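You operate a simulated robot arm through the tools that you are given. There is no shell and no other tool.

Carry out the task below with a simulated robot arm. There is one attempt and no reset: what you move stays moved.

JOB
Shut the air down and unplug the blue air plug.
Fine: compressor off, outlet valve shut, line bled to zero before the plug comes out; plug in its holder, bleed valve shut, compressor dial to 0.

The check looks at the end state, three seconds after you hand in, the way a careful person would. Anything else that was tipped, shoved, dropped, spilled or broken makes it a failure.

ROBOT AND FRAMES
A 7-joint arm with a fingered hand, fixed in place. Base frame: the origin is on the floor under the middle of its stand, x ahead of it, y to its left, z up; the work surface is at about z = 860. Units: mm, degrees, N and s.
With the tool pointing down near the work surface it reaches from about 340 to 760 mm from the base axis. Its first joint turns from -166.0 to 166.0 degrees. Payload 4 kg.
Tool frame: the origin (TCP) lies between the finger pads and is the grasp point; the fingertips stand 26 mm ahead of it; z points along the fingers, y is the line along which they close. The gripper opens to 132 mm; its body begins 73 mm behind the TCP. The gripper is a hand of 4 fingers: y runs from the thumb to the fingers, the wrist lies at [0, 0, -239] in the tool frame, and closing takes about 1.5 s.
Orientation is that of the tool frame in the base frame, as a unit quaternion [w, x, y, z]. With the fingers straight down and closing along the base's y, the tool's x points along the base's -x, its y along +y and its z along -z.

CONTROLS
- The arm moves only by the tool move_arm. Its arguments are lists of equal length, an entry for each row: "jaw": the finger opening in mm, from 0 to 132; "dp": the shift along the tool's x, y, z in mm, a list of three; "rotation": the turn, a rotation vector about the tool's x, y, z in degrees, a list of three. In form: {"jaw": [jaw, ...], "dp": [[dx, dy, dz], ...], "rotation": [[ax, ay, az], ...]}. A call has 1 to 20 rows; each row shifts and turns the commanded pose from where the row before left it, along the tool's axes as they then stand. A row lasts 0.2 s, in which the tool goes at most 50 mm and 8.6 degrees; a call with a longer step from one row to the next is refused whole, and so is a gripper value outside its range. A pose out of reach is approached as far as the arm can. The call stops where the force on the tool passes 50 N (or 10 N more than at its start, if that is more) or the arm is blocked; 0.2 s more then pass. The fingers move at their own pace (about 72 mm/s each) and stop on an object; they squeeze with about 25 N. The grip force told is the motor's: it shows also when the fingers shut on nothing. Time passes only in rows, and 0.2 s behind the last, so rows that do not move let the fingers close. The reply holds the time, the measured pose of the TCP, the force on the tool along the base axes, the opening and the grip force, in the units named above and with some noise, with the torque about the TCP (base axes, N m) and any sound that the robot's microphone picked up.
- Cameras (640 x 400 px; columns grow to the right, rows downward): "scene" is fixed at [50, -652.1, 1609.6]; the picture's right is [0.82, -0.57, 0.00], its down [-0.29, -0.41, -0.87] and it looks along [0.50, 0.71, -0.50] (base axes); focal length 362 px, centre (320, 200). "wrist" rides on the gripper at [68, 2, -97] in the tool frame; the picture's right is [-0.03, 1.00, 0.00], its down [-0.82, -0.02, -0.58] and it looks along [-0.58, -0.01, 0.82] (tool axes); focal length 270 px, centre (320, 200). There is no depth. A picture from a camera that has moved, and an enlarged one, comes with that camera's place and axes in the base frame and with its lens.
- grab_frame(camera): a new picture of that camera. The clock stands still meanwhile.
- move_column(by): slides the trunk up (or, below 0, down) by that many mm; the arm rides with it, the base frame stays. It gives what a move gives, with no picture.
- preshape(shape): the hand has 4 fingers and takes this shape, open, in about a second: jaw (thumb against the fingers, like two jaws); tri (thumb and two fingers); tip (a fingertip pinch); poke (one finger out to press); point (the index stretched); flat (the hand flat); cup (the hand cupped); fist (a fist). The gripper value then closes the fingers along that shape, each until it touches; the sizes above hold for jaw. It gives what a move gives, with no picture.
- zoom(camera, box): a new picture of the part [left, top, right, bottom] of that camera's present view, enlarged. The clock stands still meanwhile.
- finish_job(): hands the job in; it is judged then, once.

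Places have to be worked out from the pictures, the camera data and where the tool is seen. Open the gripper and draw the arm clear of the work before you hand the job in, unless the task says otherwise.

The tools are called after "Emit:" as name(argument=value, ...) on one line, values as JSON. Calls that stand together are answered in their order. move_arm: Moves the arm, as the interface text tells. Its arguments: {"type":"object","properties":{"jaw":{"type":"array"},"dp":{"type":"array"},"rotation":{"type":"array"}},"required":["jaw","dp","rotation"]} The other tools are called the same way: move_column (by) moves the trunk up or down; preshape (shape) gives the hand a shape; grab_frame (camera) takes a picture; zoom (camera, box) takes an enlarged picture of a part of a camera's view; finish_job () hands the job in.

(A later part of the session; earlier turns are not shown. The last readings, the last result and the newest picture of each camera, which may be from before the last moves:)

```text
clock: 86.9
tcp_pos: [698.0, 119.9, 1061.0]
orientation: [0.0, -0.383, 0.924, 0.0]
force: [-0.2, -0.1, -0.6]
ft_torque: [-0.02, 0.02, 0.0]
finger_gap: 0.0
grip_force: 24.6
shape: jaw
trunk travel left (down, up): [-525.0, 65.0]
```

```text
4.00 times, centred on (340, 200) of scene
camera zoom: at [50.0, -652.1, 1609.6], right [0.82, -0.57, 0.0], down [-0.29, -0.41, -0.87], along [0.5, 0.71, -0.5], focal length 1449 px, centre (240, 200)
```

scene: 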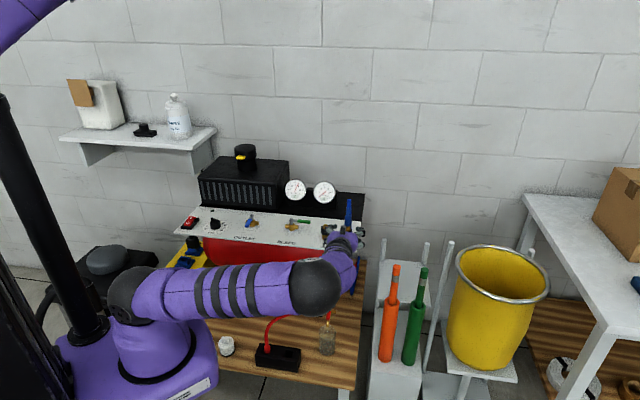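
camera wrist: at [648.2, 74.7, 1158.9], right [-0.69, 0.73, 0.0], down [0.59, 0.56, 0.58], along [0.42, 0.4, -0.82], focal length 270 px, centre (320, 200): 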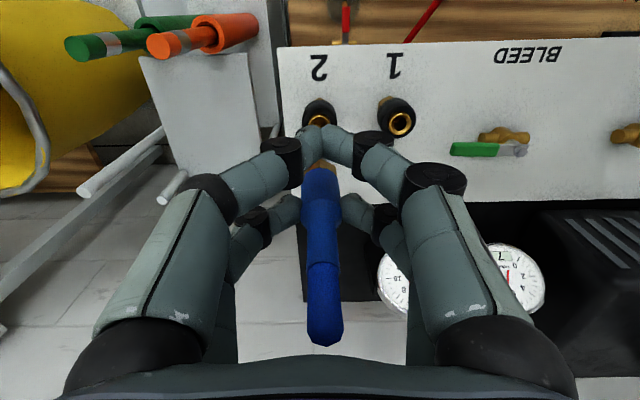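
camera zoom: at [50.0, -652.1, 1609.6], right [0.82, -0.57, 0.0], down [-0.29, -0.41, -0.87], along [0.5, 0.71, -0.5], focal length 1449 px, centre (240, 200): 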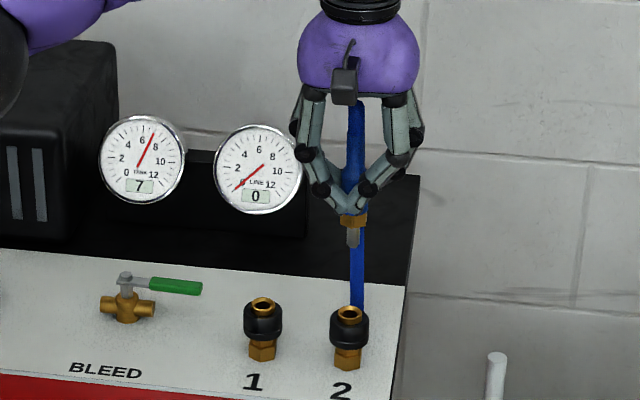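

The plug is fully out. I'll carry it back off the panel toward the robot, then over to the holder, keeping it high.

Emit:
move_arm(jaw=[0, 0, 0, 0, 0, 0, 0, 0, 0], dp=[[25, 0, 0], [30, 0, 0], [30, 0, 0], [30, 15, 0], [30, 30, 0], [20, 35, 0], [17, 35, 0], [0, 35, 0], [0, 32.5, 0]], rotation=[[0, 0, 0], [0, 0, 0], [0, 0, 0], [0, 0, 0], [0, 0, 0], [0, 0, 0], [0, 0, 0], [0, 0, 0], [0, 0, 0]])

Emit:
grab_frame(camera="wrist")

Emit:
grab_frame(camera="scene")

```text
clock: 88.9
tcp_pos: [440.6, 120.3, 1062.9]
orientation: [0.0, -0.383, 0.924, 0.0]
force: [-0.6, -0.2, -0.3]
ft_torque: [0.0, 0.04, -0.01]
finger_gap: 0.0
grip_force: 24.6
shape: jaw
trunk travel left (down, up): [-525.0, 65.0]
```

```text
taken
camera wrist: at [390.5, 75.6, 1159.5], right [-0.69, 0.73, 0.0], down [0.59, 0.56, 0.58], along [0.42, 0.4, -0.82], focal length 270 px, centre (320, 200)
```

wrist: 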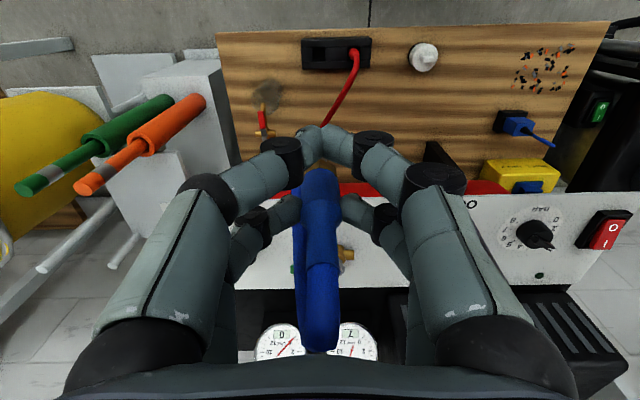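

```text
taken
```

scene: 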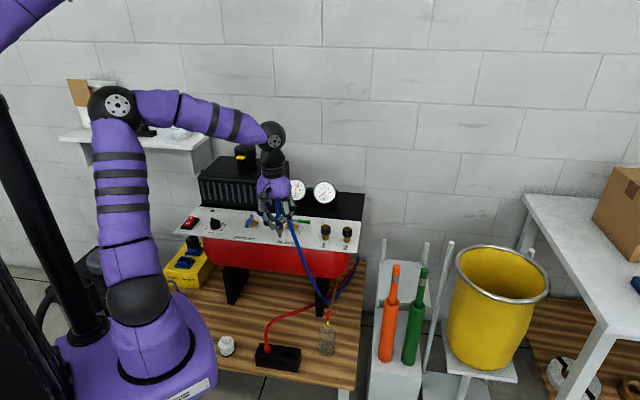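

The plug is over the front of the bench and still firmly held. I'll zoom on the holder to refine the slot position from this view.

Emit:
zoom(camera="wrist", box=[280, 25, 390, 85])

Emit:
zoom(camera="scene", box=[240, 170, 310, 260])

```text
5.82 times, centred on (335, 55) of wrist
camera zoom: at [390.5, 75.6, 1159.5], right [-0.69, 0.73, 0.0], down [0.59, 0.56, 0.58], along [0.42, 0.4, -0.82], focal length 1573 px, centre (233, 1044)
```

zoom: 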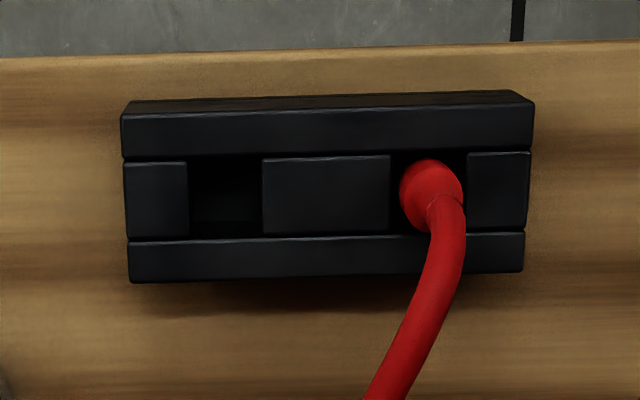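

```text
4.44 times, centred on (275, 215) of scene
camera zoom: at [50.0, -652.1, 1609.6], right [0.82, -0.57, 0.0], down [-0.29, -0.41, -0.87], along [0.5, 0.71, -0.5], focal length 1610 px, centre (520, 133)
```

zoom: 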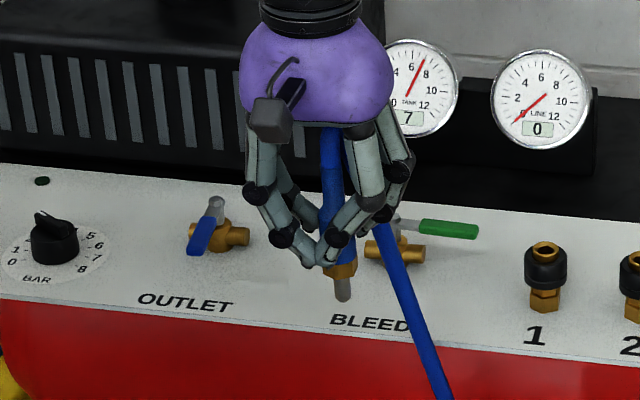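

The slot centre is at about (s=226, d=416.5), nearly under the plug. I'll lower the trunk 400 mm and check the plug on the way.

Emit:
move_column(by=-400)

Emit:
grab_frame(camera="wrist")

Emit:
grab_frame(camera="scene")

```text
clock: 92.7
tcp_pos: [440.5, 119.8, 662.1]
orientation: [0.0, -0.383, 0.924, 0.001]
force: [-0.1, 0.2, -0.1]
ft_torque: [-0.01, 0.04, -0.03]
finger_gap: 0.2
grip_force: 24.3
shape: jaw
trunk travel left (down, up): [-125.0, 465.0]
```

```text
taken
camera wrist: at [390.8, 75.1, 759.5], right [-0.69, 0.73, 0.0], down [0.59, 0.56, 0.58], along [0.42, 0.4, -0.82], focal length 270 px, centre (320, 200)
```

wrist: 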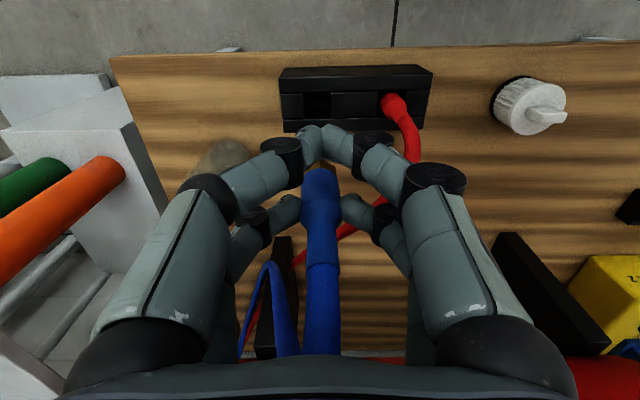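

```text
taken
```

scene: 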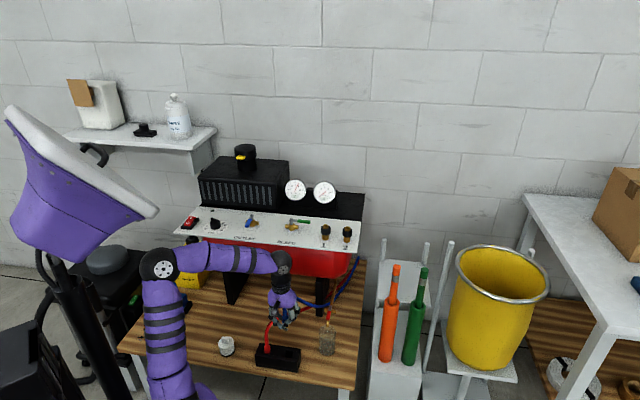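

Emit:
zoom(camera="wrist", box=[260, 50, 450, 200])

Emit:
zoom(camera="scene", box=[240, 270, 340, 380])

```text
2.67 times, centred on (355, 125) of wrist
camera zoom: at [390.8, 75.1, 759.5], right [-0.69, 0.73, 0.0], down [0.59, 0.56, 0.58], along [0.42, 0.4, -0.82], focal length 721 px, centre (227, 400)
```

zoom: 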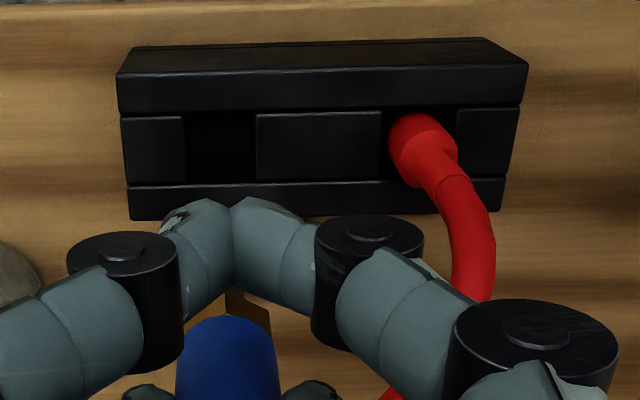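

```text
3.64 times, centred on (290, 325) of scene
camera zoom: at [50.0, -652.1, 1609.6], right [0.82, -0.57, 0.0], down [-0.29, -0.41, -0.87], along [0.5, 0.71, -0.5], focal length 1318 px, centre (429, -254)
```

zoom: 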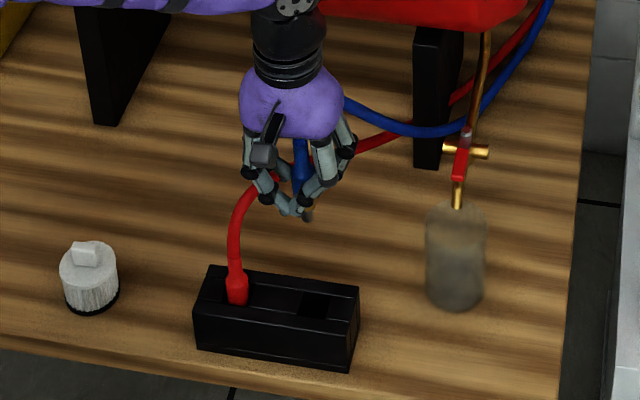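

Emit:
zoom(camera="scene", box=[290, 300, 345, 350])

Emit:
zoom(camera="scene", box=[298, 305, 338, 340])

```text
8.00 times, centred on (318, 325) of scene
camera zoom: at [50.0, -652.1, 1609.6], right [0.82, -0.57, 0.0], down [-0.29, -0.41, -0.87], along [0.5, 0.71, -0.5], focal length 2898 px, centre (340, -800)
```

zoom: 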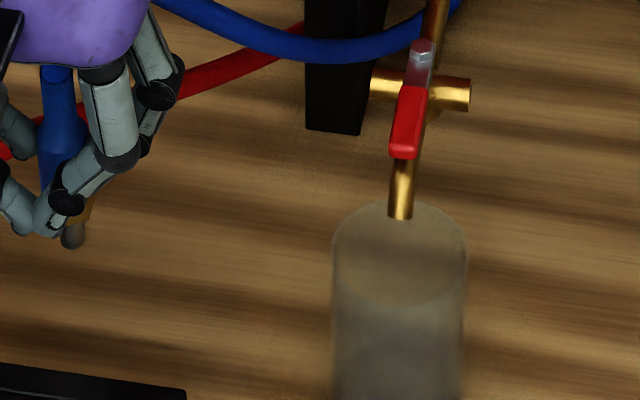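

```text
11.43 times, centred on (318, 322) of scene
camera zoom: at [50.0, -652.1, 1609.6], right [0.82, -0.57, 0.0], down [-0.29, -0.41, -0.87], along [0.5, 0.71, -0.5], focal length 4141 px, centre (343, -1200)
```

zoom: 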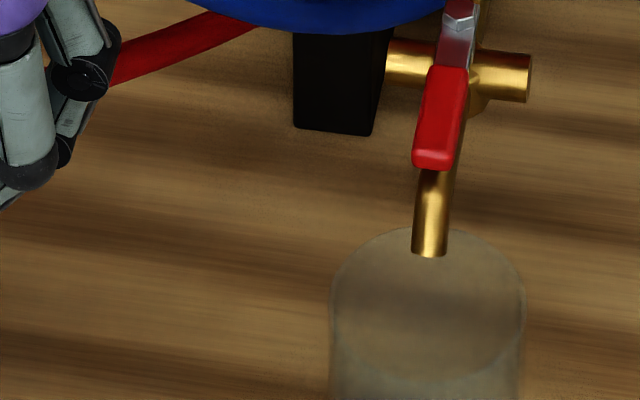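

Emit:
zoom(camera="scene", box=[262, 285, 322, 385])

Emit:
zoom(camera="scene", box=[270, 300, 306, 335])

```text
4.00 times, centred on (292, 335) of scene
camera zoom: at [50.0, -652.1, 1609.6], right [0.82, -0.57, 0.0], down [-0.29, -0.41, -0.87], along [0.5, 0.71, -0.5], focal length 1449 px, centre (432, -340)
```

zoom: 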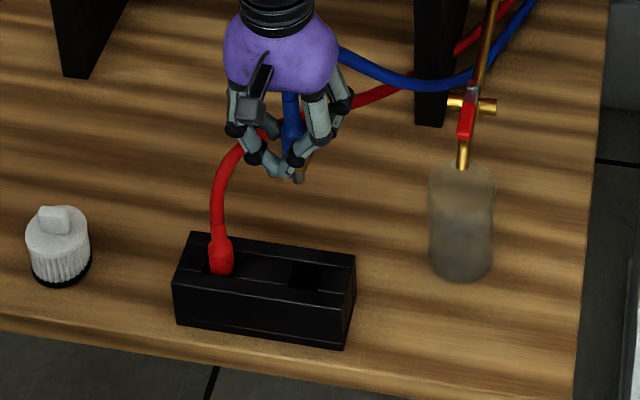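

```text
11.43 times, centred on (288, 318) of scene
camera zoom: at [50.0, -652.1, 1609.6], right [0.82, -0.57, 0.0], down [-0.29, -0.41, -0.87], along [0.5, 0.71, -0.5], focal length 4141 px, centre (686, -1143)
```

zoom: 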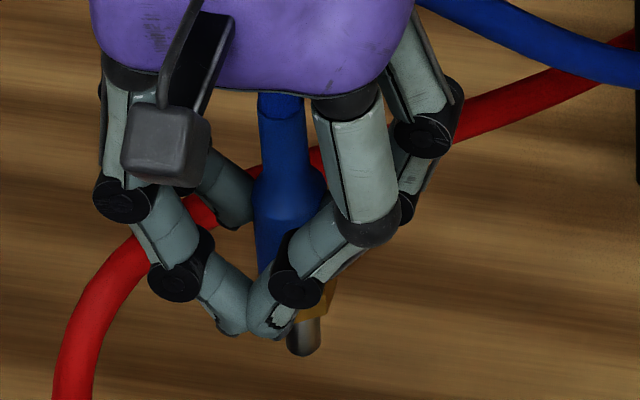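

The plug hangs vertical. I'll make a small correction (about 2.5 mm toward the robot, 2.7 mm right) and lower until the nipple is just above the slot.

Emit:
move_arm(jaw=[0, 0, 0, 0, 0], dp=[[2.4, -2.7, 0], [0, 0, 25], [0, 0, 25], [0, 0, 25], [0, 0, 25]], rotation=[[0, 0, 0], [0, 0, 0], [0, 0, 0], [0, 0, 0], [0, 0, 0]])

Emit:
grab_frame(camera="wrist")

Emit:
zoom(camera="scene", box=[245, 310, 325, 380])

Emit:
zoom(camera="wrist", box=[240, 50, 440, 200])

```text
clock: 93.9
tcp_pos: [441.4, 114.2, 562.3]
orientation: [0.0, -0.381, 0.924, 0.0]
force: [0.2, -0.5, -0.9]
ft_torque: [-0.02, -0.02, 0.04]
finger_gap: 0.2
grip_force: 25.1
shape: jaw
trunk travel left (down, up): [-125.0, 465.0]
```

```text
taken
camera wrist: at [390.9, 70.6, 659.5], right [-0.69, 0.73, 0.0], down [0.59, 0.56, 0.58], along [0.42, 0.4, -0.82], focal length 270 px, centre (320, 200)
```

wrist: 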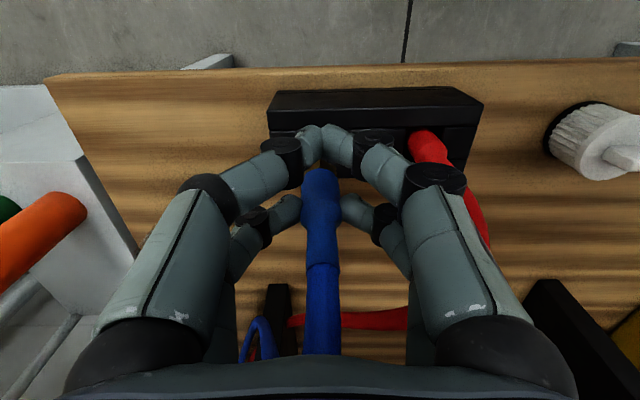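

```text
5.71 times, centred on (285, 345) of scene
camera zoom: at [50.0, -652.1, 1609.6], right [0.82, -0.57, 0.0], down [-0.29, -0.41, -0.87], along [0.5, 0.71, -0.5], focal length 2070 px, centre (520, -629)
```

zoom: 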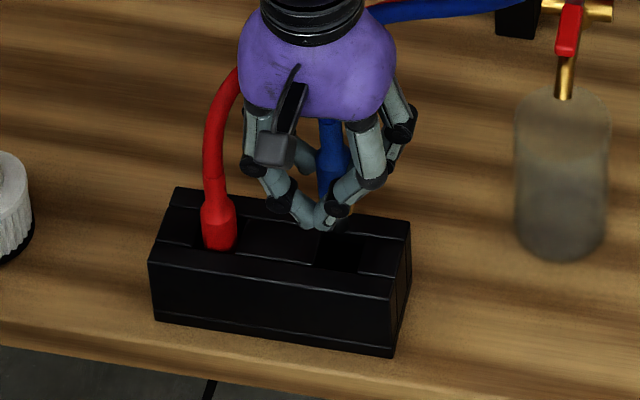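

```text
2.67 times, centred on (340, 125) of wrist
camera zoom: at [390.9, 70.6, 659.5], right [-0.69, 0.73, 0.0], down [0.59, 0.56, 0.58], along [0.42, 0.4, -0.82], focal length 721 px, centre (267, 400)
```

zoom: 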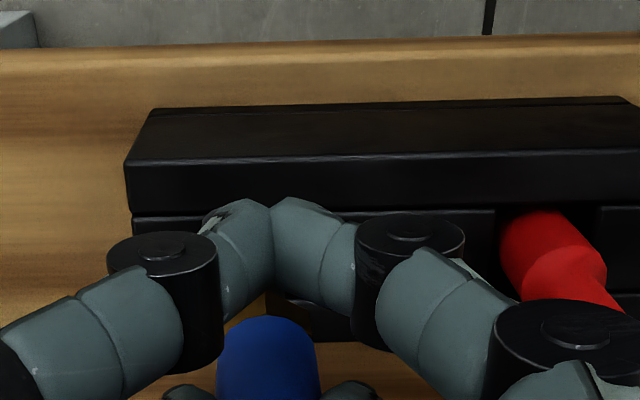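

Emit:
zoom(camera="scene", box=[286, 328, 316, 362])

Emit:
zoom(camera="wrist", box=[280, 110, 380, 200])

```text
11.76 times, centred on (301, 345) of scene
camera zoom: at [50.0, -652.1, 1609.6], right [0.82, -0.57, 0.0], down [-0.29, -0.41, -0.87], along [0.5, 0.71, -0.5], focal length 4262 px, centre (544, -1506)
```

zoom: 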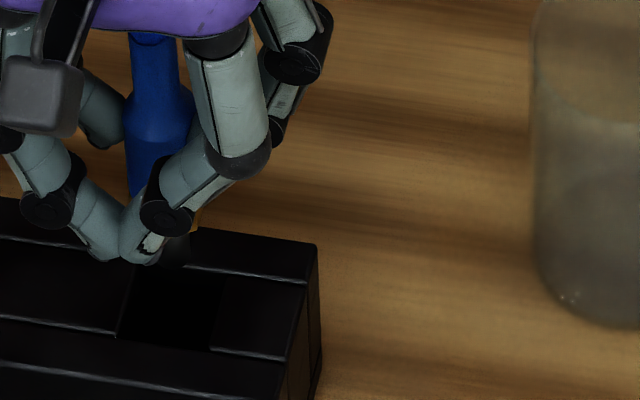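

```text
4.44 times, centred on (330, 155) of wrist
camera zoom: at [390.9, 70.6, 659.5], right [-0.69, 0.73, 0.0], down [0.59, 0.56, 0.58], along [0.42, 0.4, -0.82], focal length 1201 px, centre (276, 400)
```

zoom: 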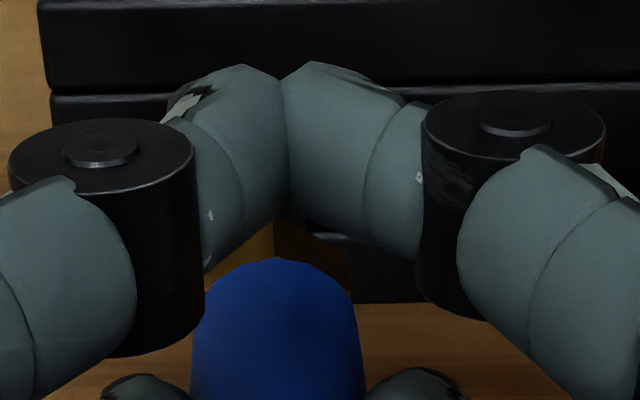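

The nipple tip looks roughly above the slot, but height parallax matters here. I'll lower 14 mm more and compare again.

Emit:
move_arm(jaw=[0, 0], dp=[[0, 0, 8], [0, 0, 6]], rotation=[[0, 0, 0], [0, 0, 0]])

Emit:
zoom(camera="scene", box=[286, 328, 316, 362])

```text
clock: 94.5
tcp_pos: [442.2, 116.2, 549.2]
orientation: [0.0, -0.383, 0.924, 0.0]
force: [-0.2, -0.4, -0.3]
ft_torque: [-0.05, 0.0, 0.01]
finger_gap: 0.2
grip_force: 24.8
shape: jaw
trunk travel left (down, up): [-125.0, 465.0]
```

```text
11.76 times, centred on (301, 345) of scene
camera zoom: at [50.0, -652.1, 1609.6], right [0.82, -0.57, 0.0], down [-0.29, -0.41, -0.87], along [0.5, 0.71, -0.5], focal length 4262 px, centre (544, -1506)
```

zoom: 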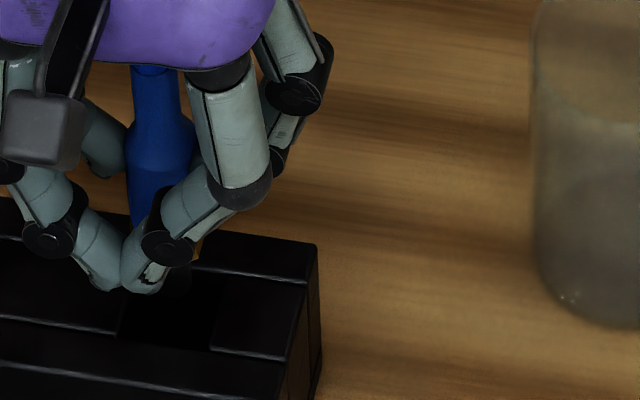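

Emit:
zoom(camera="scene", box=[284, 340, 300, 356])

Emit:
zoom(camera="wrist", box=[260, 60, 400, 190])

```text
16.00 times, centred on (292, 348) of scene
camera zoom: at [50.0, -652.1, 1609.6], right [0.82, -0.57, 0.0], down [-0.29, -0.41, -0.87], along [0.5, 0.71, -0.5], focal length 5797 px, centre (768, -2168)
```

zoom: 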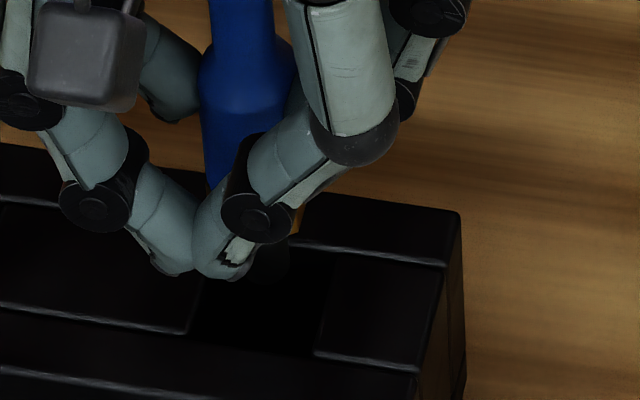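

```text
3.08 times, centred on (330, 125) of wrist
camera zoom: at [391.2, 71.2, 645.5], right [-0.69, 0.73, 0.0], down [0.59, 0.56, 0.58], along [0.42, 0.4, -0.82], focal length 832 px, centre (289, 431)
```

zoom: 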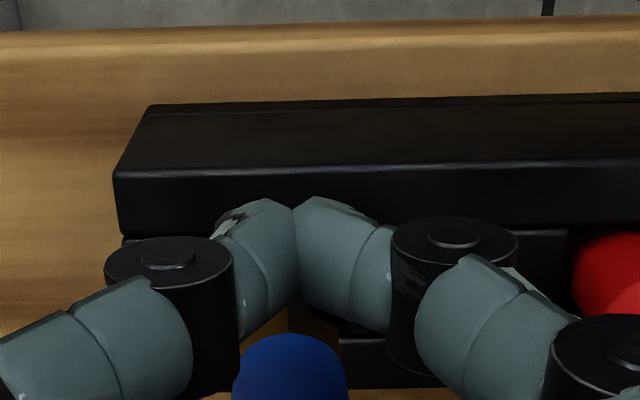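

All cues agree that the plug is vertical and within about 2 mm of the slot centre, with the nipple just above the opening. I'll nudge 1.5 mm left and lower it into the slot in small steps, watching the force.

Emit:
move_arm(jaw=[0, 0, 0, 0, 0], dp=[[0, 1.5, 0], [0, 0, 6], [0, 0, 6], [0, 0, 6], [0, 0, 6]], rotation=[[0, 0, 0], [0, 0, 0], [0, 0, 0], [0, 0, 0], [0, 0, 0]])

Emit:
zoom(camera="scene", box=[280, 325, 310, 360])

Emit:
zoom(camera="wrist", box=[240, 60, 420, 220])

```text
clock: 95.7
tcp_pos: [439.6, 117.7, 523.7]
orientation: [0.0, -0.383, 0.924, 0.0]
force: [1.1, -0.4, -1.0]
ft_torque: [-0.03, -0.01, 0.0]
finger_gap: 0.0
grip_force: 24.7
shape: jaw
trunk travel left (down, up): [-125.0, 465.0]
```

```text
11.43 times, centred on (295, 342) of scene
camera zoom: at [50.0, -652.1, 1609.6], right [0.82, -0.57, 0.0], down [-0.29, -0.41, -0.87], along [0.5, 0.71, -0.5], focal length 4141 px, centre (606, -1429)
```

zoom: 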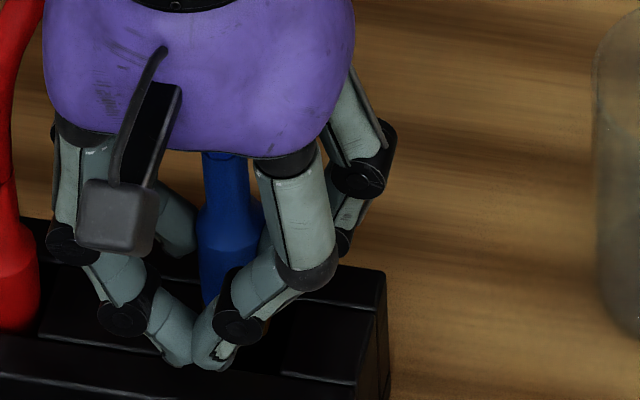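

```text
2.50 times, centred on (330, 140) of wrist
camera zoom: at [389.8, 72.8, 621.2], right [-0.69, 0.72, 0.0], down [0.59, 0.56, 0.58], along [0.42, 0.4, -0.82], focal length 676 px, centre (295, 350)
```

zoom: 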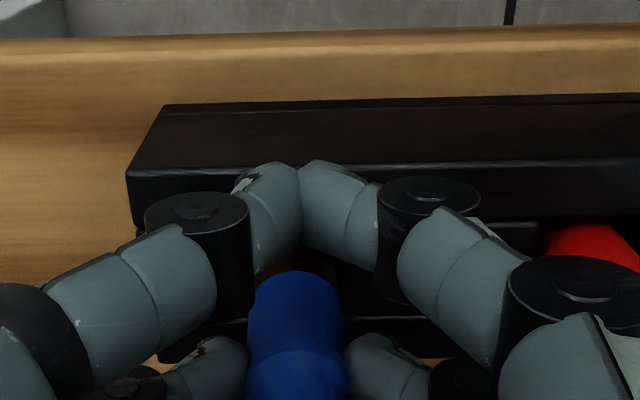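

No contact force, so the nipple has entered the slot. I'll continue down slowly until the fingertips or plug meet resistance.

Emit:
move_arm(jaw=[0, 0, 0, 0], dp=[[0, 0, 4], [0, 0, 4], [0, 0, 3], [0, 0, 3]], rotation=[[0, 0, 0], [0, 0, 0], [0, 0, 0], [0, 0, 0]])

Emit:
zoom(camera="scene", box=[280, 325, 310, 360])

Emit:
grab_frame(camera="wrist")

```text
clock: 96.7
tcp_pos: [440.8, 117.9, 510.5]
orientation: [0.001, -0.383, 0.924, 0.0]
force: [-0.1, 0.1, -0.4]
ft_torque: [-0.01, 0.01, -0.02]
finger_gap: 0.0
grip_force: 24.3
shape: jaw
trunk travel left (down, up): [-125.0, 465.0]
```

```text
11.43 times, centred on (295, 342) of scene
camera zoom: at [50.0, -652.1, 1609.6], right [0.82, -0.57, 0.0], down [-0.29, -0.41, -0.87], along [0.5, 0.71, -0.5], focal length 4141 px, centre (606, -1429)
```

zoom: 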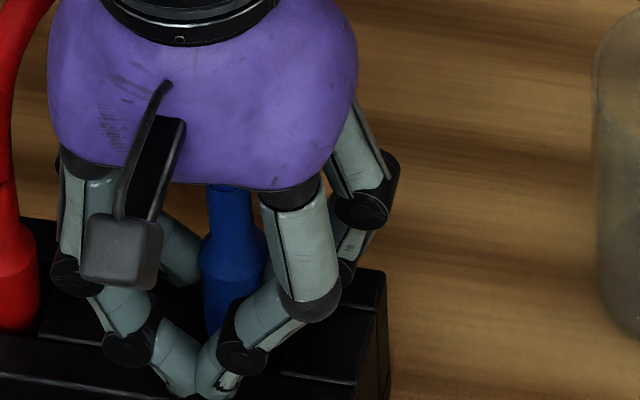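

```text
taken
camera wrist: at [390.0, 72.2, 607.5], right [-0.69, 0.72, 0.0], down [0.59, 0.56, 0.58], along [0.42, 0.4, -0.82], focal length 270 px, centre (320, 200)
```

wrist: 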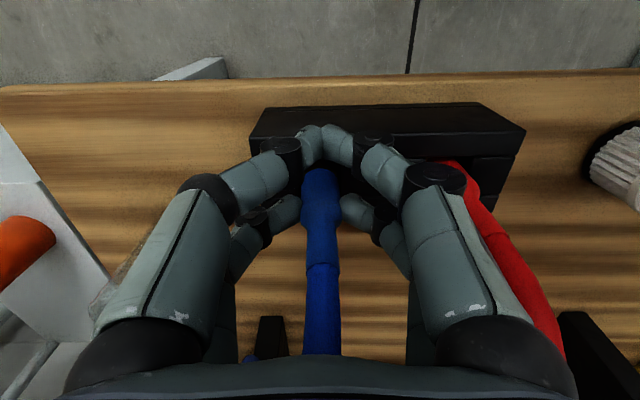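

The plug hangs about 20 mm above its seat, with hex and nipple inside the slot. The front fingertips are close to the holder top, so I'll go just 3 mm lower and release so it drops straight down.

Emit:
move_arm(jaw=[0, 0], dp=[[0, 0, 2], [0, 0, 1]], rotation=[[0, 0, 0], [0, 0, 0]])

Emit:
move_arm(jaw=[8, 16, 24, 32, 40, 40], dp=[[0, 0, 0], [0, 0, 0], [0, 0, 0], [0, 0, 0], [0, 0, 0], [0, 0, 0]], rotation=[[0, 0, 0], [0, 0, 0], [0, 0, 0], [0, 0, 0], [0, 0, 0], [0, 0, 0]])

Emit:
grab_frame(camera="wrist")

Emit:
zoom(camera="scene", box=[265, 310, 325, 370])

```text
clock: 97.3
tcp_pos: [440.9, 117.5, 506.9]
orientation: [0.0, -0.383, 0.924, 0.0]
force: [-0.8, -0.1, -0.5]
ft_torque: [-0.01, 0.02, -0.01]
finger_gap: 0.1
grip_force: 24.6
shape: jaw
trunk travel left (down, up): [-125.0, 465.0]
```

```text
clock: 98.7
tcp_pos: [440.4, 117.8, 507.2]
orientation: [0.0, -0.383, 0.924, 0.0]
force: [-0.7, 0.3, -0.2]
ft_torque: [-0.05, 0.0, -0.02]
finger_gap: 39.8
grip_force: 0.1
shape: jaw
trunk travel left (down, up): [-125.0, 465.0]
```

```text
taken
camera wrist: at [389.9, 72.5, 604.4], right [-0.69, 0.73, 0.0], down [0.59, 0.56, 0.58], along [0.42, 0.4, -0.82], focal length 270 px, centre (320, 200)
```

wrist: 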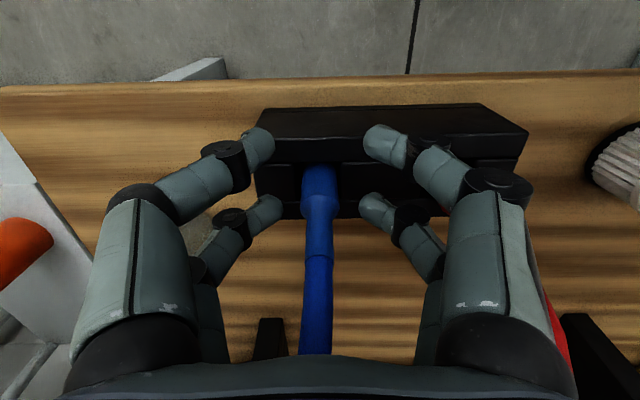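

```text
6.67 times, centred on (295, 340) of scene
camera zoom: at [50.0, -652.1, 1609.6], right [0.82, -0.57, 0.0], down [-0.29, -0.41, -0.87], along [0.5, 0.71, -0.5], focal length 2415 px, centre (487, -733)
```

zoom: 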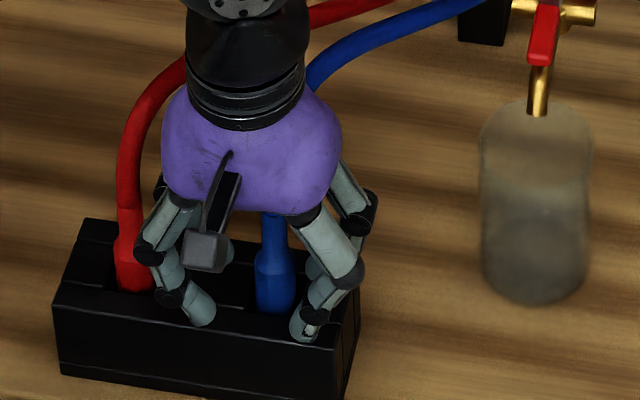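

The plug dropped into its slot and sits at the same depth as the red one. I'll lift straight up with the fingers open, then check it stays put.

Emit:
move_arm(jaw=[50, 50, 50, 50, 50, 50], dp=[[0, 0, -10], [0, 0, -25], [0, 0, -35], [0, 0, -40], [0, 0, -40], [0, 0, -40]], rotation=[[0, 0, 0], [0, 0, 0], [0, 0, 0], [0, 0, 0], [0, 0, 0], [0, 0, 0]])

Emit:
grab_frame(camera="wrist")

Emit:
zoom(camera="scene", box=[245, 300, 345, 380])

```text
clock: 100.1
tcp_pos: [439.4, 117.6, 698.2]
orientation: [0.0, -0.382, 0.924, -0.001]
force: [0.4, 0.0, -0.7]
ft_torque: [-0.03, 0.01, 0.0]
finger_gap: 49.9
grip_force: 0.1
shape: jaw
trunk travel left (down, up): [-125.0, 465.0]
```

```text
taken
camera wrist: at [389.9, 72.6, 795.0], right [-0.69, 0.73, 0.0], down [0.59, 0.56, 0.58], along [0.42, 0.4, -0.82], focal length 270 px, centre (320, 200)
```

wrist: 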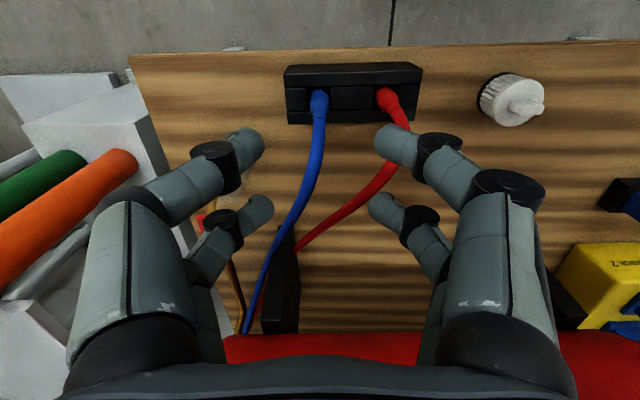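

```text
5.00 times, centred on (295, 340) of scene
camera zoom: at [50.0, -652.1, 1609.6], right [0.82, -0.57, 0.0], down [-0.29, -0.41, -0.87], along [0.5, 0.71, -0.5], focal length 1812 px, centre (445, -500)
```

zoom: 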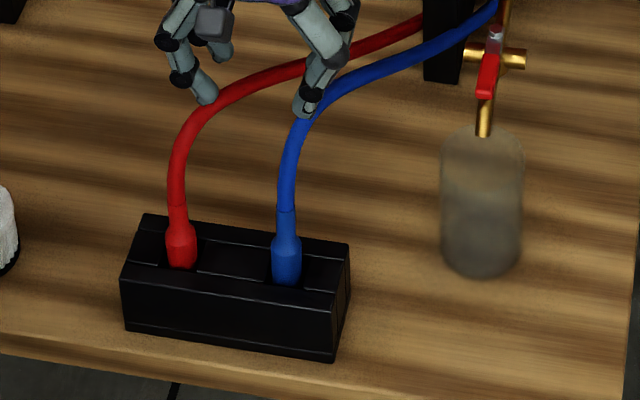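

The blue plug sits in the holder just like the red one. Next is shutting the bleed valve: I'll raise the trunk, turn the hand −90° and go back over the bleed handle where I released it.

Emit:
move_column(by=400)

Emit:
move_arm(jaw=[50, 50, 50, 50, 50, 50, 50, 50, 50, 50, 50, 50], dp=[[0, 0, 0], [0, 0, 0], [0, 0, 0], [0, 0, 0], [0, 0, 0], [0, 0, 0], [0, 0, 0], [0, 0, 0], [0, 0, 0], [0, 0, 0], [0, 0, 0], [0, 0, 0]], rotation=[[0, 0, -7.5], [0, 0, -7.5], [0, 0, -7.5], [0, 0, -7.5], [0, 0, -7.5], [0, 0, -7.5], [0, 0, -7.5], [0, 0, -7.5], [0, 0, -7.5], [0, 0, -7.5], [0, 0, -7.5], [0, 0, -7.5]])

Emit:
move_arm(jaw=[50, 50, 50, 50, 50, 50, 50], dp=[[5.3, -40.6, 0], [5.3, -40.6, 0], [5.3, -40.6, 0], [5.3, -40.6, 0], [5.3, -40.6, 0], [5.3, -40.6, 0], [0, 0, 45]], rotation=[[0, 0, 0], [0, 0, 0], [0, 0, 0], [0, 0, 0], [0, 0, 0], [0, 0, 0], [0, 0, 0]])

Emit:
grab_frame(camera="wrist")

Emit:
grab_frame(camera="scene")

```text
clock: 103.9
tcp_pos: [439.9, 117.8, 1097.1]
orientation: [0.0, -0.383, 0.924, 0.0]
force: [0.1, -0.8, -0.2]
ft_torque: [0.01, 0.01, 0.03]
finger_gap: 49.7
grip_force: 0.0
shape: jaw
trunk travel left (down, up): [-525.0, 65.0]
```

```text
clock: 106.5
tcp_pos: [440.2, 117.6, 1097.3]
orientation: [0.001, 0.924, -0.382, 0.0]
force: [-0.3, 0.6, 0.4]
ft_torque: [0.02, 0.02, 0.02]
finger_gap: 49.7
grip_force: 0.2
shape: jaw
trunk travel left (down, up): [-525.0, 65.0]
```

```text
clock: 108.1
tcp_pos: [632.3, 269.6, 1052.2]
orientation: [-0.001, 0.925, -0.381, 0.0]
force: [0.0, -0.5, -0.2]
ft_torque: [0.02, 0.0, -0.02]
finger_gap: 49.7
grip_force: 0.1
shape: jaw
trunk travel left (down, up): [-525.0, 65.0]
```

```text
taken
camera wrist: at [678.7, 222.4, 1149.5], right [-0.72, -0.69, 0.0], down [-0.56, 0.59, 0.58], along [-0.4, 0.42, -0.82], focal length 270 px, centre (320, 200)
```

wrist: 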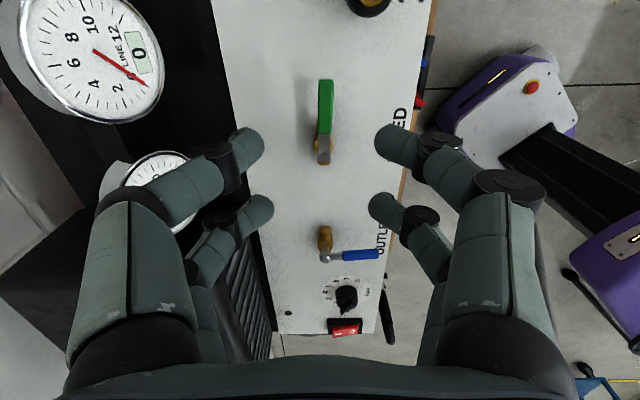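

```text
taken
```

scene: 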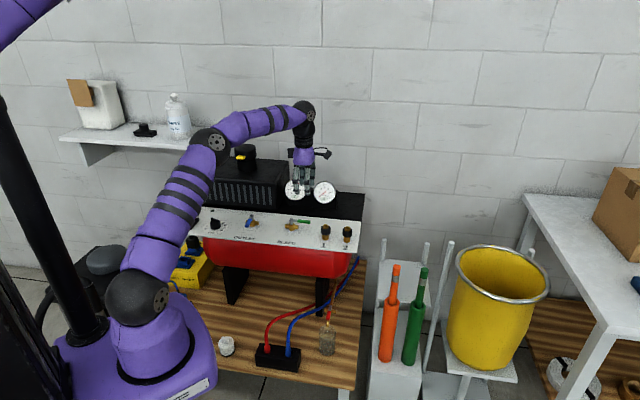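

Emit:
zoom(camera="wrist", box=[270, 60, 400, 160])

Emit:
zoom(camera="wrist", box=[270, 210, 400, 345])

```text
4.00 times, centred on (335, 110) of wrist
camera zoom: at [678.7, 222.4, 1149.5], right [-0.72, -0.69, 0.0], down [-0.56, 0.59, 0.58], along [-0.4, 0.42, -0.82], focal length 1081 px, centre (260, 560)
```

zoom: 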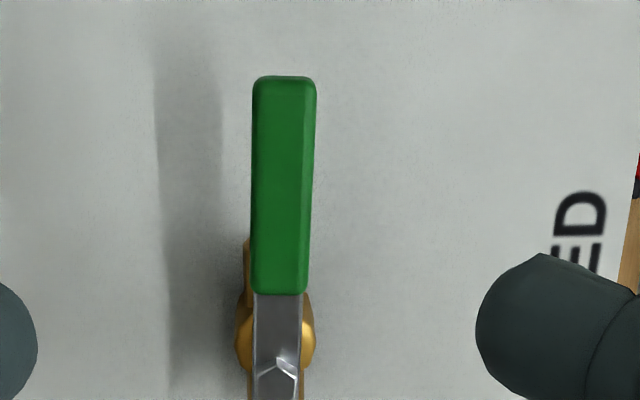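

```text
2.96 times, centred on (335, 278) of wrist
camera zoom: at [678.7, 222.4, 1149.5], right [-0.72, -0.69, 0.0], down [-0.56, 0.59, 0.58], along [-0.4, 0.42, -0.82], focal length 801 px, centre (276, -30)
```

zoom: 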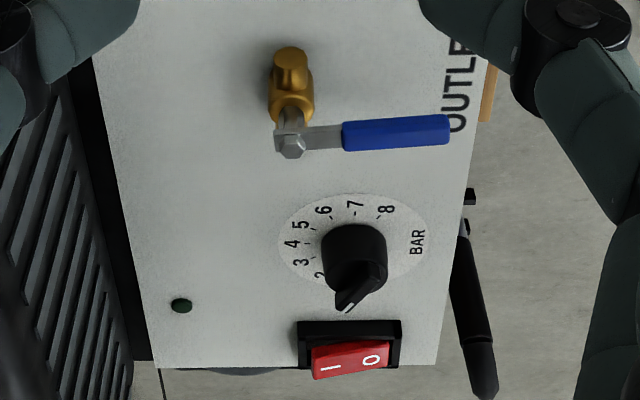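

Both valves are clearly visible. The outlet handle is within 3–4° of square and the bleed handle points along the pipe (open). I'll shift 4 mm onto the bleed handle, descend, and close the cage.

Emit:
move_arm(jaw=[50, 50, 50, 50, 50, 0, 0, 0, 0, 0, 0], dp=[[1, 4, 40], [0, 0, 40], [0, 0, 40], [0, 0, 24], [0, 0, 9.5], [0, 0, 0], [0, 0, 0], [0, 0, 0], [0, 0, 0], [0, 0, 0], [0, 0, 0]], rotation=[[0, 0, 0], [0, 0, 0], [0, 0, 0], [0, 0, 0], [0, 0, 0], [0, 0, 0], [0, 0, 0], [0, 0, 0], [0, 0, 0], [0, 0, 0], [0, 0, 0]])

Emit:
grab_frame(camera="wrist")

```text
clock: 110.5
tcp_pos: [633.9, 263.0, 898.0]
orientation: [0.0, 0.924, -0.383, 0.0]
force: [1.0, -0.7, 0.0]
ft_torque: [-0.06, 0.03, 0.0]
finger_gap: 0.0
grip_force: 24.8
shape: jaw
trunk travel left (down, up): [-525.0, 65.0]
```

```text
taken
camera wrist: at [679.5, 215.8, 996.0], right [-0.73, -0.69, 0.0], down [-0.56, 0.59, 0.58], along [-0.4, 0.42, -0.82], focal length 270 px, centre (320, 200)
```

wrist: 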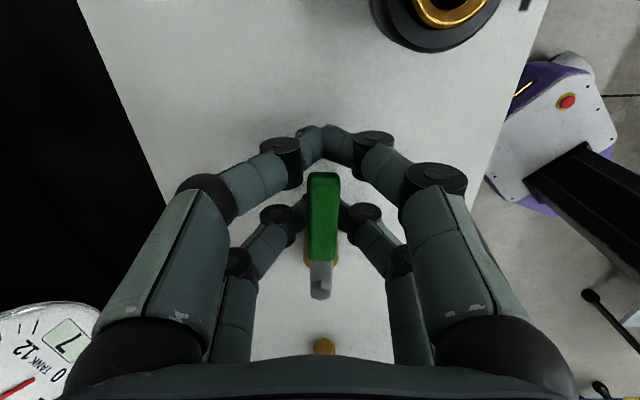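

The bleed handle is caged. I'll swing it clockwise back toward closed, 90° in two parts.

Emit:
move_arm(jaw=[0, 0, 0, 0, 0, 0, 0, 0], dp=[[-0.49, 7.44, 0], [-0.49, 7.44, 0], [-0.49, 7.44, 0], [-0.49, 7.44, 0], [-0.49, 7.44, 0], [-0.49, 7.44, 0], [-0.49, 7.44, 0], [-0.49, 7.44, 0]], rotation=[[0, 0, 7.5], [0, 0, 7.5], [0, 0, 7.5], [0, 0, 7.5], [0, 0, 7.5], [0, 0, 7.5], [0, 0, 7.5], [0, 0, 7.5]])

Emit:
move_arm(jaw=[0, 0, 0, 0, 0], dp=[[-0.49, 7.44, 0], [-0.49, 7.44, 0], [-0.49, 7.44, 0], [-0.49, 7.44, 0], [-0.3, 5, 0]], rotation=[[0, 0, 7.5], [0, 0, 7.5], [0, 0, 7.5], [0, 0, 7.5], [0, 0, 5]])

Emit:
grab_frame(camera="wrist")

Emit:
zoom(camera="scene", box=[200, 150, 380, 260])

```text
clock: 112.3
tcp_pos: [579.7, 249.9, 898.2]
orientation: [0.0, -0.607, 0.795, 0.0]
force: [0.6, -2.6, -1.5]
ft_torque: [-0.01, 0.03, -0.04]
finger_gap: 0.0
grip_force: 25.4
shape: jaw
trunk travel left (down, up): [-525.0, 65.0]
```

```text
clock: 113.5
tcp_pos: [549.2, 267.5, 899.8]
orientation: [0.0, -0.34, 0.94, 0.0]
force: [-0.9, -4.6, 0.6]
ft_torque: [0.06, 0.0, 0.03]
finger_gap: 0.2
grip_force: 25.6
shape: jaw
trunk travel left (down, up): [-525.0, 65.0]
```

```text
taken
camera wrist: at [495.3, 227.0, 996.5], right [-0.62, 0.78, 0.0], down [0.64, 0.51, 0.58], along [0.45, 0.36, -0.82], focal length 270 px, centre (320, 200)
```

wrist: 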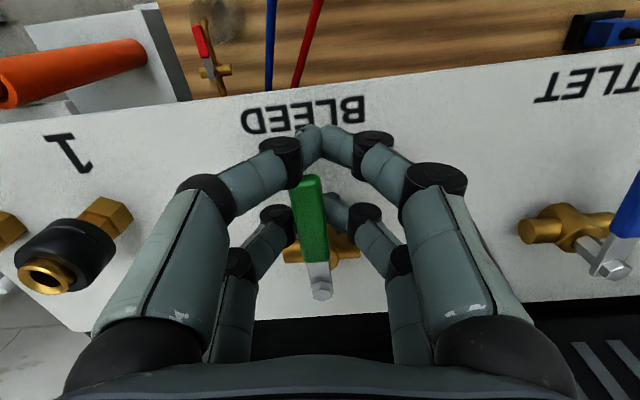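

```text
3.56 times, centred on (290, 205) of scene
camera zoom: at [50.0, -652.1, 1609.6], right [0.82, -0.57, 0.0], down [-0.29, -0.41, -0.87], along [0.5, 0.71, -0.5], focal length 1288 px, centre (427, 182)
```

zoom: 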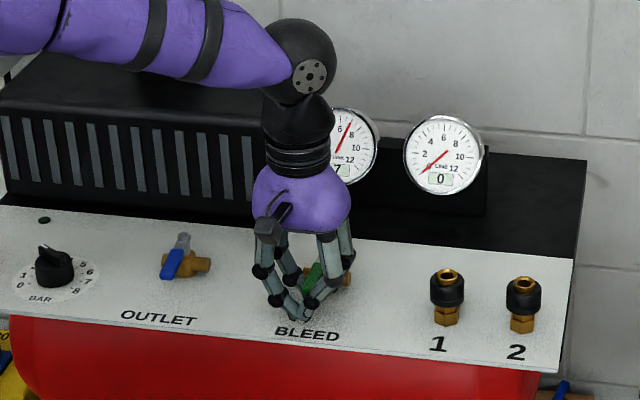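

The handle is essentially square now with only about 5 N. I'll push a little further to seat it on the closed stop.

Emit:
move_arm(jaw=[0, 0, 0, 0], dp=[[0, 2.5, 0], [0, 2.5, 0], [0, 2.5, 0], [0, 0, 0]], rotation=[[0, 0, 1], [0, 0, 1], [0, 0, 0], [0, 0, 0]])

Emit:
grab_frame(camera="wrist")

```text
clock: 114.5
tcp_pos: [546.0, 271.5, 897.8]
orientation: [0.0, -0.325, 0.946, 0.0]
force: [5.8, -9.5, 0.1]
ft_torque: [-0.03, 0.02, -0.15]
finger_gap: 0.0
grip_force: 24.6
shape: jaw
trunk travel left (down, up): [-525.0, 65.0]
```

```text
taken
camera wrist: at [490.1, 233.3, 996.2], right [-0.59, 0.8, 0.0], down [0.66, 0.49, 0.58], along [0.46, 0.34, -0.82], focal length 270 px, centre (320, 200)
```

wrist: 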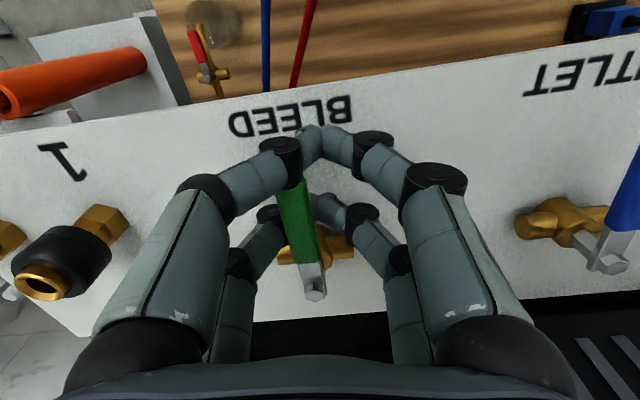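

The reaction is now 11 N, so the bleed is on its closed stop. I'll release, lift, square the hand up, and compare both handles.

Emit:
move_arm(jaw=[50, 50, 50, 50, 50, 50, 50], dp=[[0, 0, 0], [0, 0, 0], [0, 0, 0], [0, 0, -30], [0, 0, -40], [0, 0, -40], [0, 0, -40]], rotation=[[0, 0, 0], [0, 0, 0], [0, 0, 0], [0, 0, 0], [0, 0, 0], [0, 0, -7], [0, 0, 0]])

Emit:
grab_frame(camera="wrist")

Emit:
zoom(camera="scene", box=[235, 205, 305, 245])

Emit:
zoom(camera="scene", box=[270, 160, 380, 260])

```text
clock: 116.1
tcp_pos: [545.0, 272.8, 1049.4]
orientation: [-0.001, -0.383, 0.924, 0.0]
force: [-0.1, 0.0, 0.3]
ft_torque: [-0.04, 0.01, 0.0]
finger_gap: 49.7
grip_force: 0.0
shape: jaw
trunk travel left (down, up): [-525.0, 65.0]
```

```text
taken
camera wrist: at [494.7, 227.5, 1146.7], right [-0.69, 0.72, 0.0], down [0.59, 0.56, 0.58], along [0.42, 0.4, -0.82], focal length 270 px, centre (320, 200)
```

wrist: 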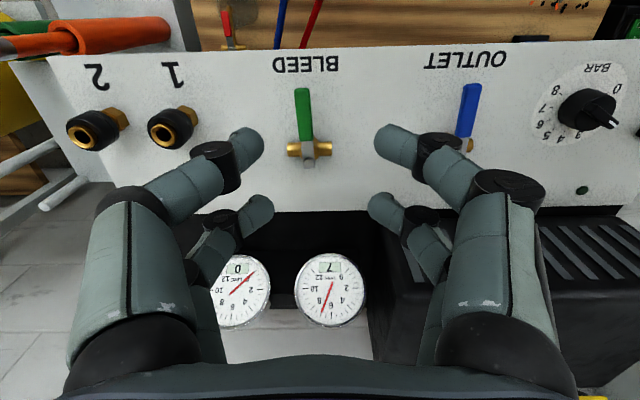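

```text
9.14 times, centred on (270, 225) of scene
camera zoom: at [50.0, -652.1, 1609.6], right [0.82, -0.57, 0.0], down [-0.29, -0.41, -0.87], along [0.5, 0.71, -0.5], focal length 3313 px, centre (777, -29)
```

zoom: 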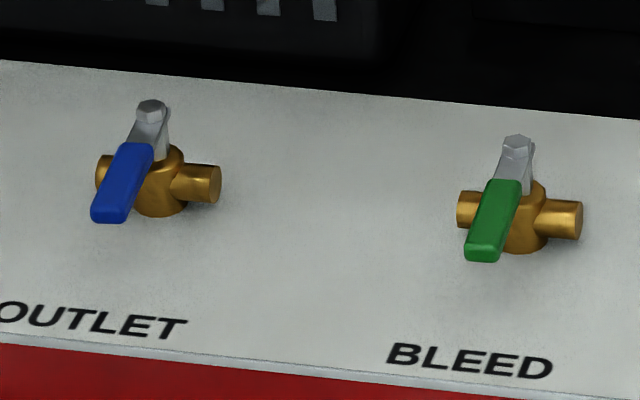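

```text
4.00 times, centred on (325, 210) of scene
camera zoom: at [50.0, -652.1, 1609.6], right [0.82, -0.57, 0.0], down [-0.29, -0.41, -0.87], along [0.5, 0.71, -0.5], focal length 1449 px, centre (300, 160)
```

zoom: 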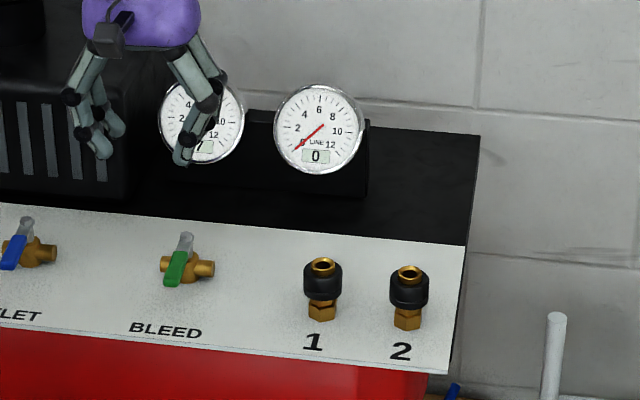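

Both handles relax about 4° after a caged release, probably a small rebound when the fingers spring open. I'll use the closed fingers as a pusher instead: nudge the bleed handle to its stop from the right side, then back away slowly so it stays.

Emit:
move_arm(jaw=[0, 0, 0, 0, 0, 0, 0, 0], dp=[[0, -30, 0], [0, -28, 0], [0, 0, 0], [0, 0, 0], [0, 0, 40], [0, 0, 40], [0, 0, 30], [0, 0, 9]], rotation=[[0, 0, 0], [0, 0, 0], [0, 0, 0], [0, 0, 0], [0, 0, 0], [0, 0, 0], [0, 0, 0], [0, 0, 0]])

Emit:
grab_frame(camera="wrist")

Emit:
zoom(camera="scene", box=[230, 160, 340, 260])

```text
clock: 117.9
tcp_pos: [585.1, 233.4, 928.6]
orientation: [0.0, -0.383, 0.924, 0.0]
force: [0.1, -0.1, 0.1]
ft_torque: [-0.01, 0.01, 0.0]
finger_gap: 0.1
grip_force: 25.4
shape: jaw
trunk travel left (down, up): [-525.0, 65.0]
```

```text
taken
camera wrist: at [535.8, 187.7, 1026.6], right [-0.69, 0.73, 0.0], down [0.59, 0.56, 0.58], along [0.42, 0.4, -0.82], focal length 270 px, centre (320, 200)
```

wrist: 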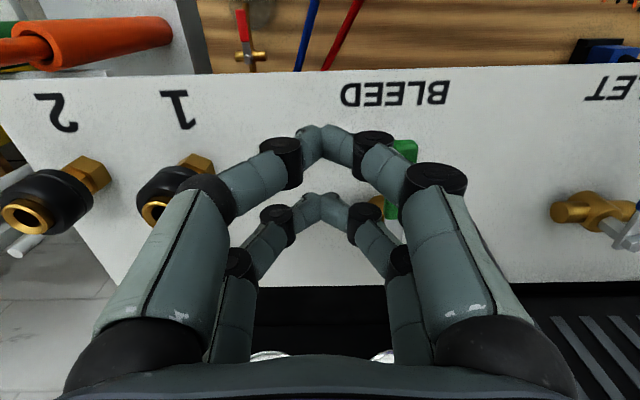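

```text
4.00 times, centred on (285, 210) of scene
camera zoom: at [50.0, -652.1, 1609.6], right [0.82, -0.57, 0.0], down [-0.29, -0.41, -0.87], along [0.5, 0.71, -0.5], focal length 1449 px, centre (460, 160)
```

zoom: 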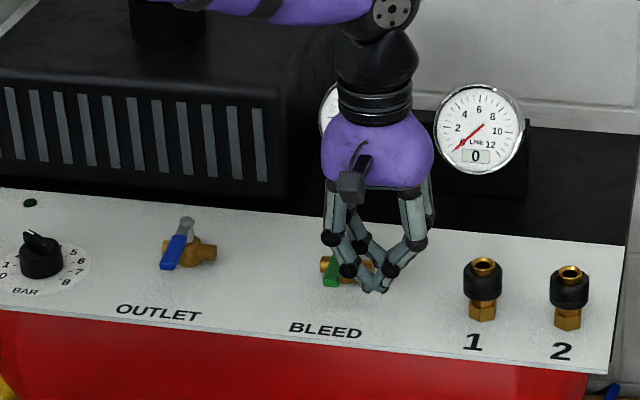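

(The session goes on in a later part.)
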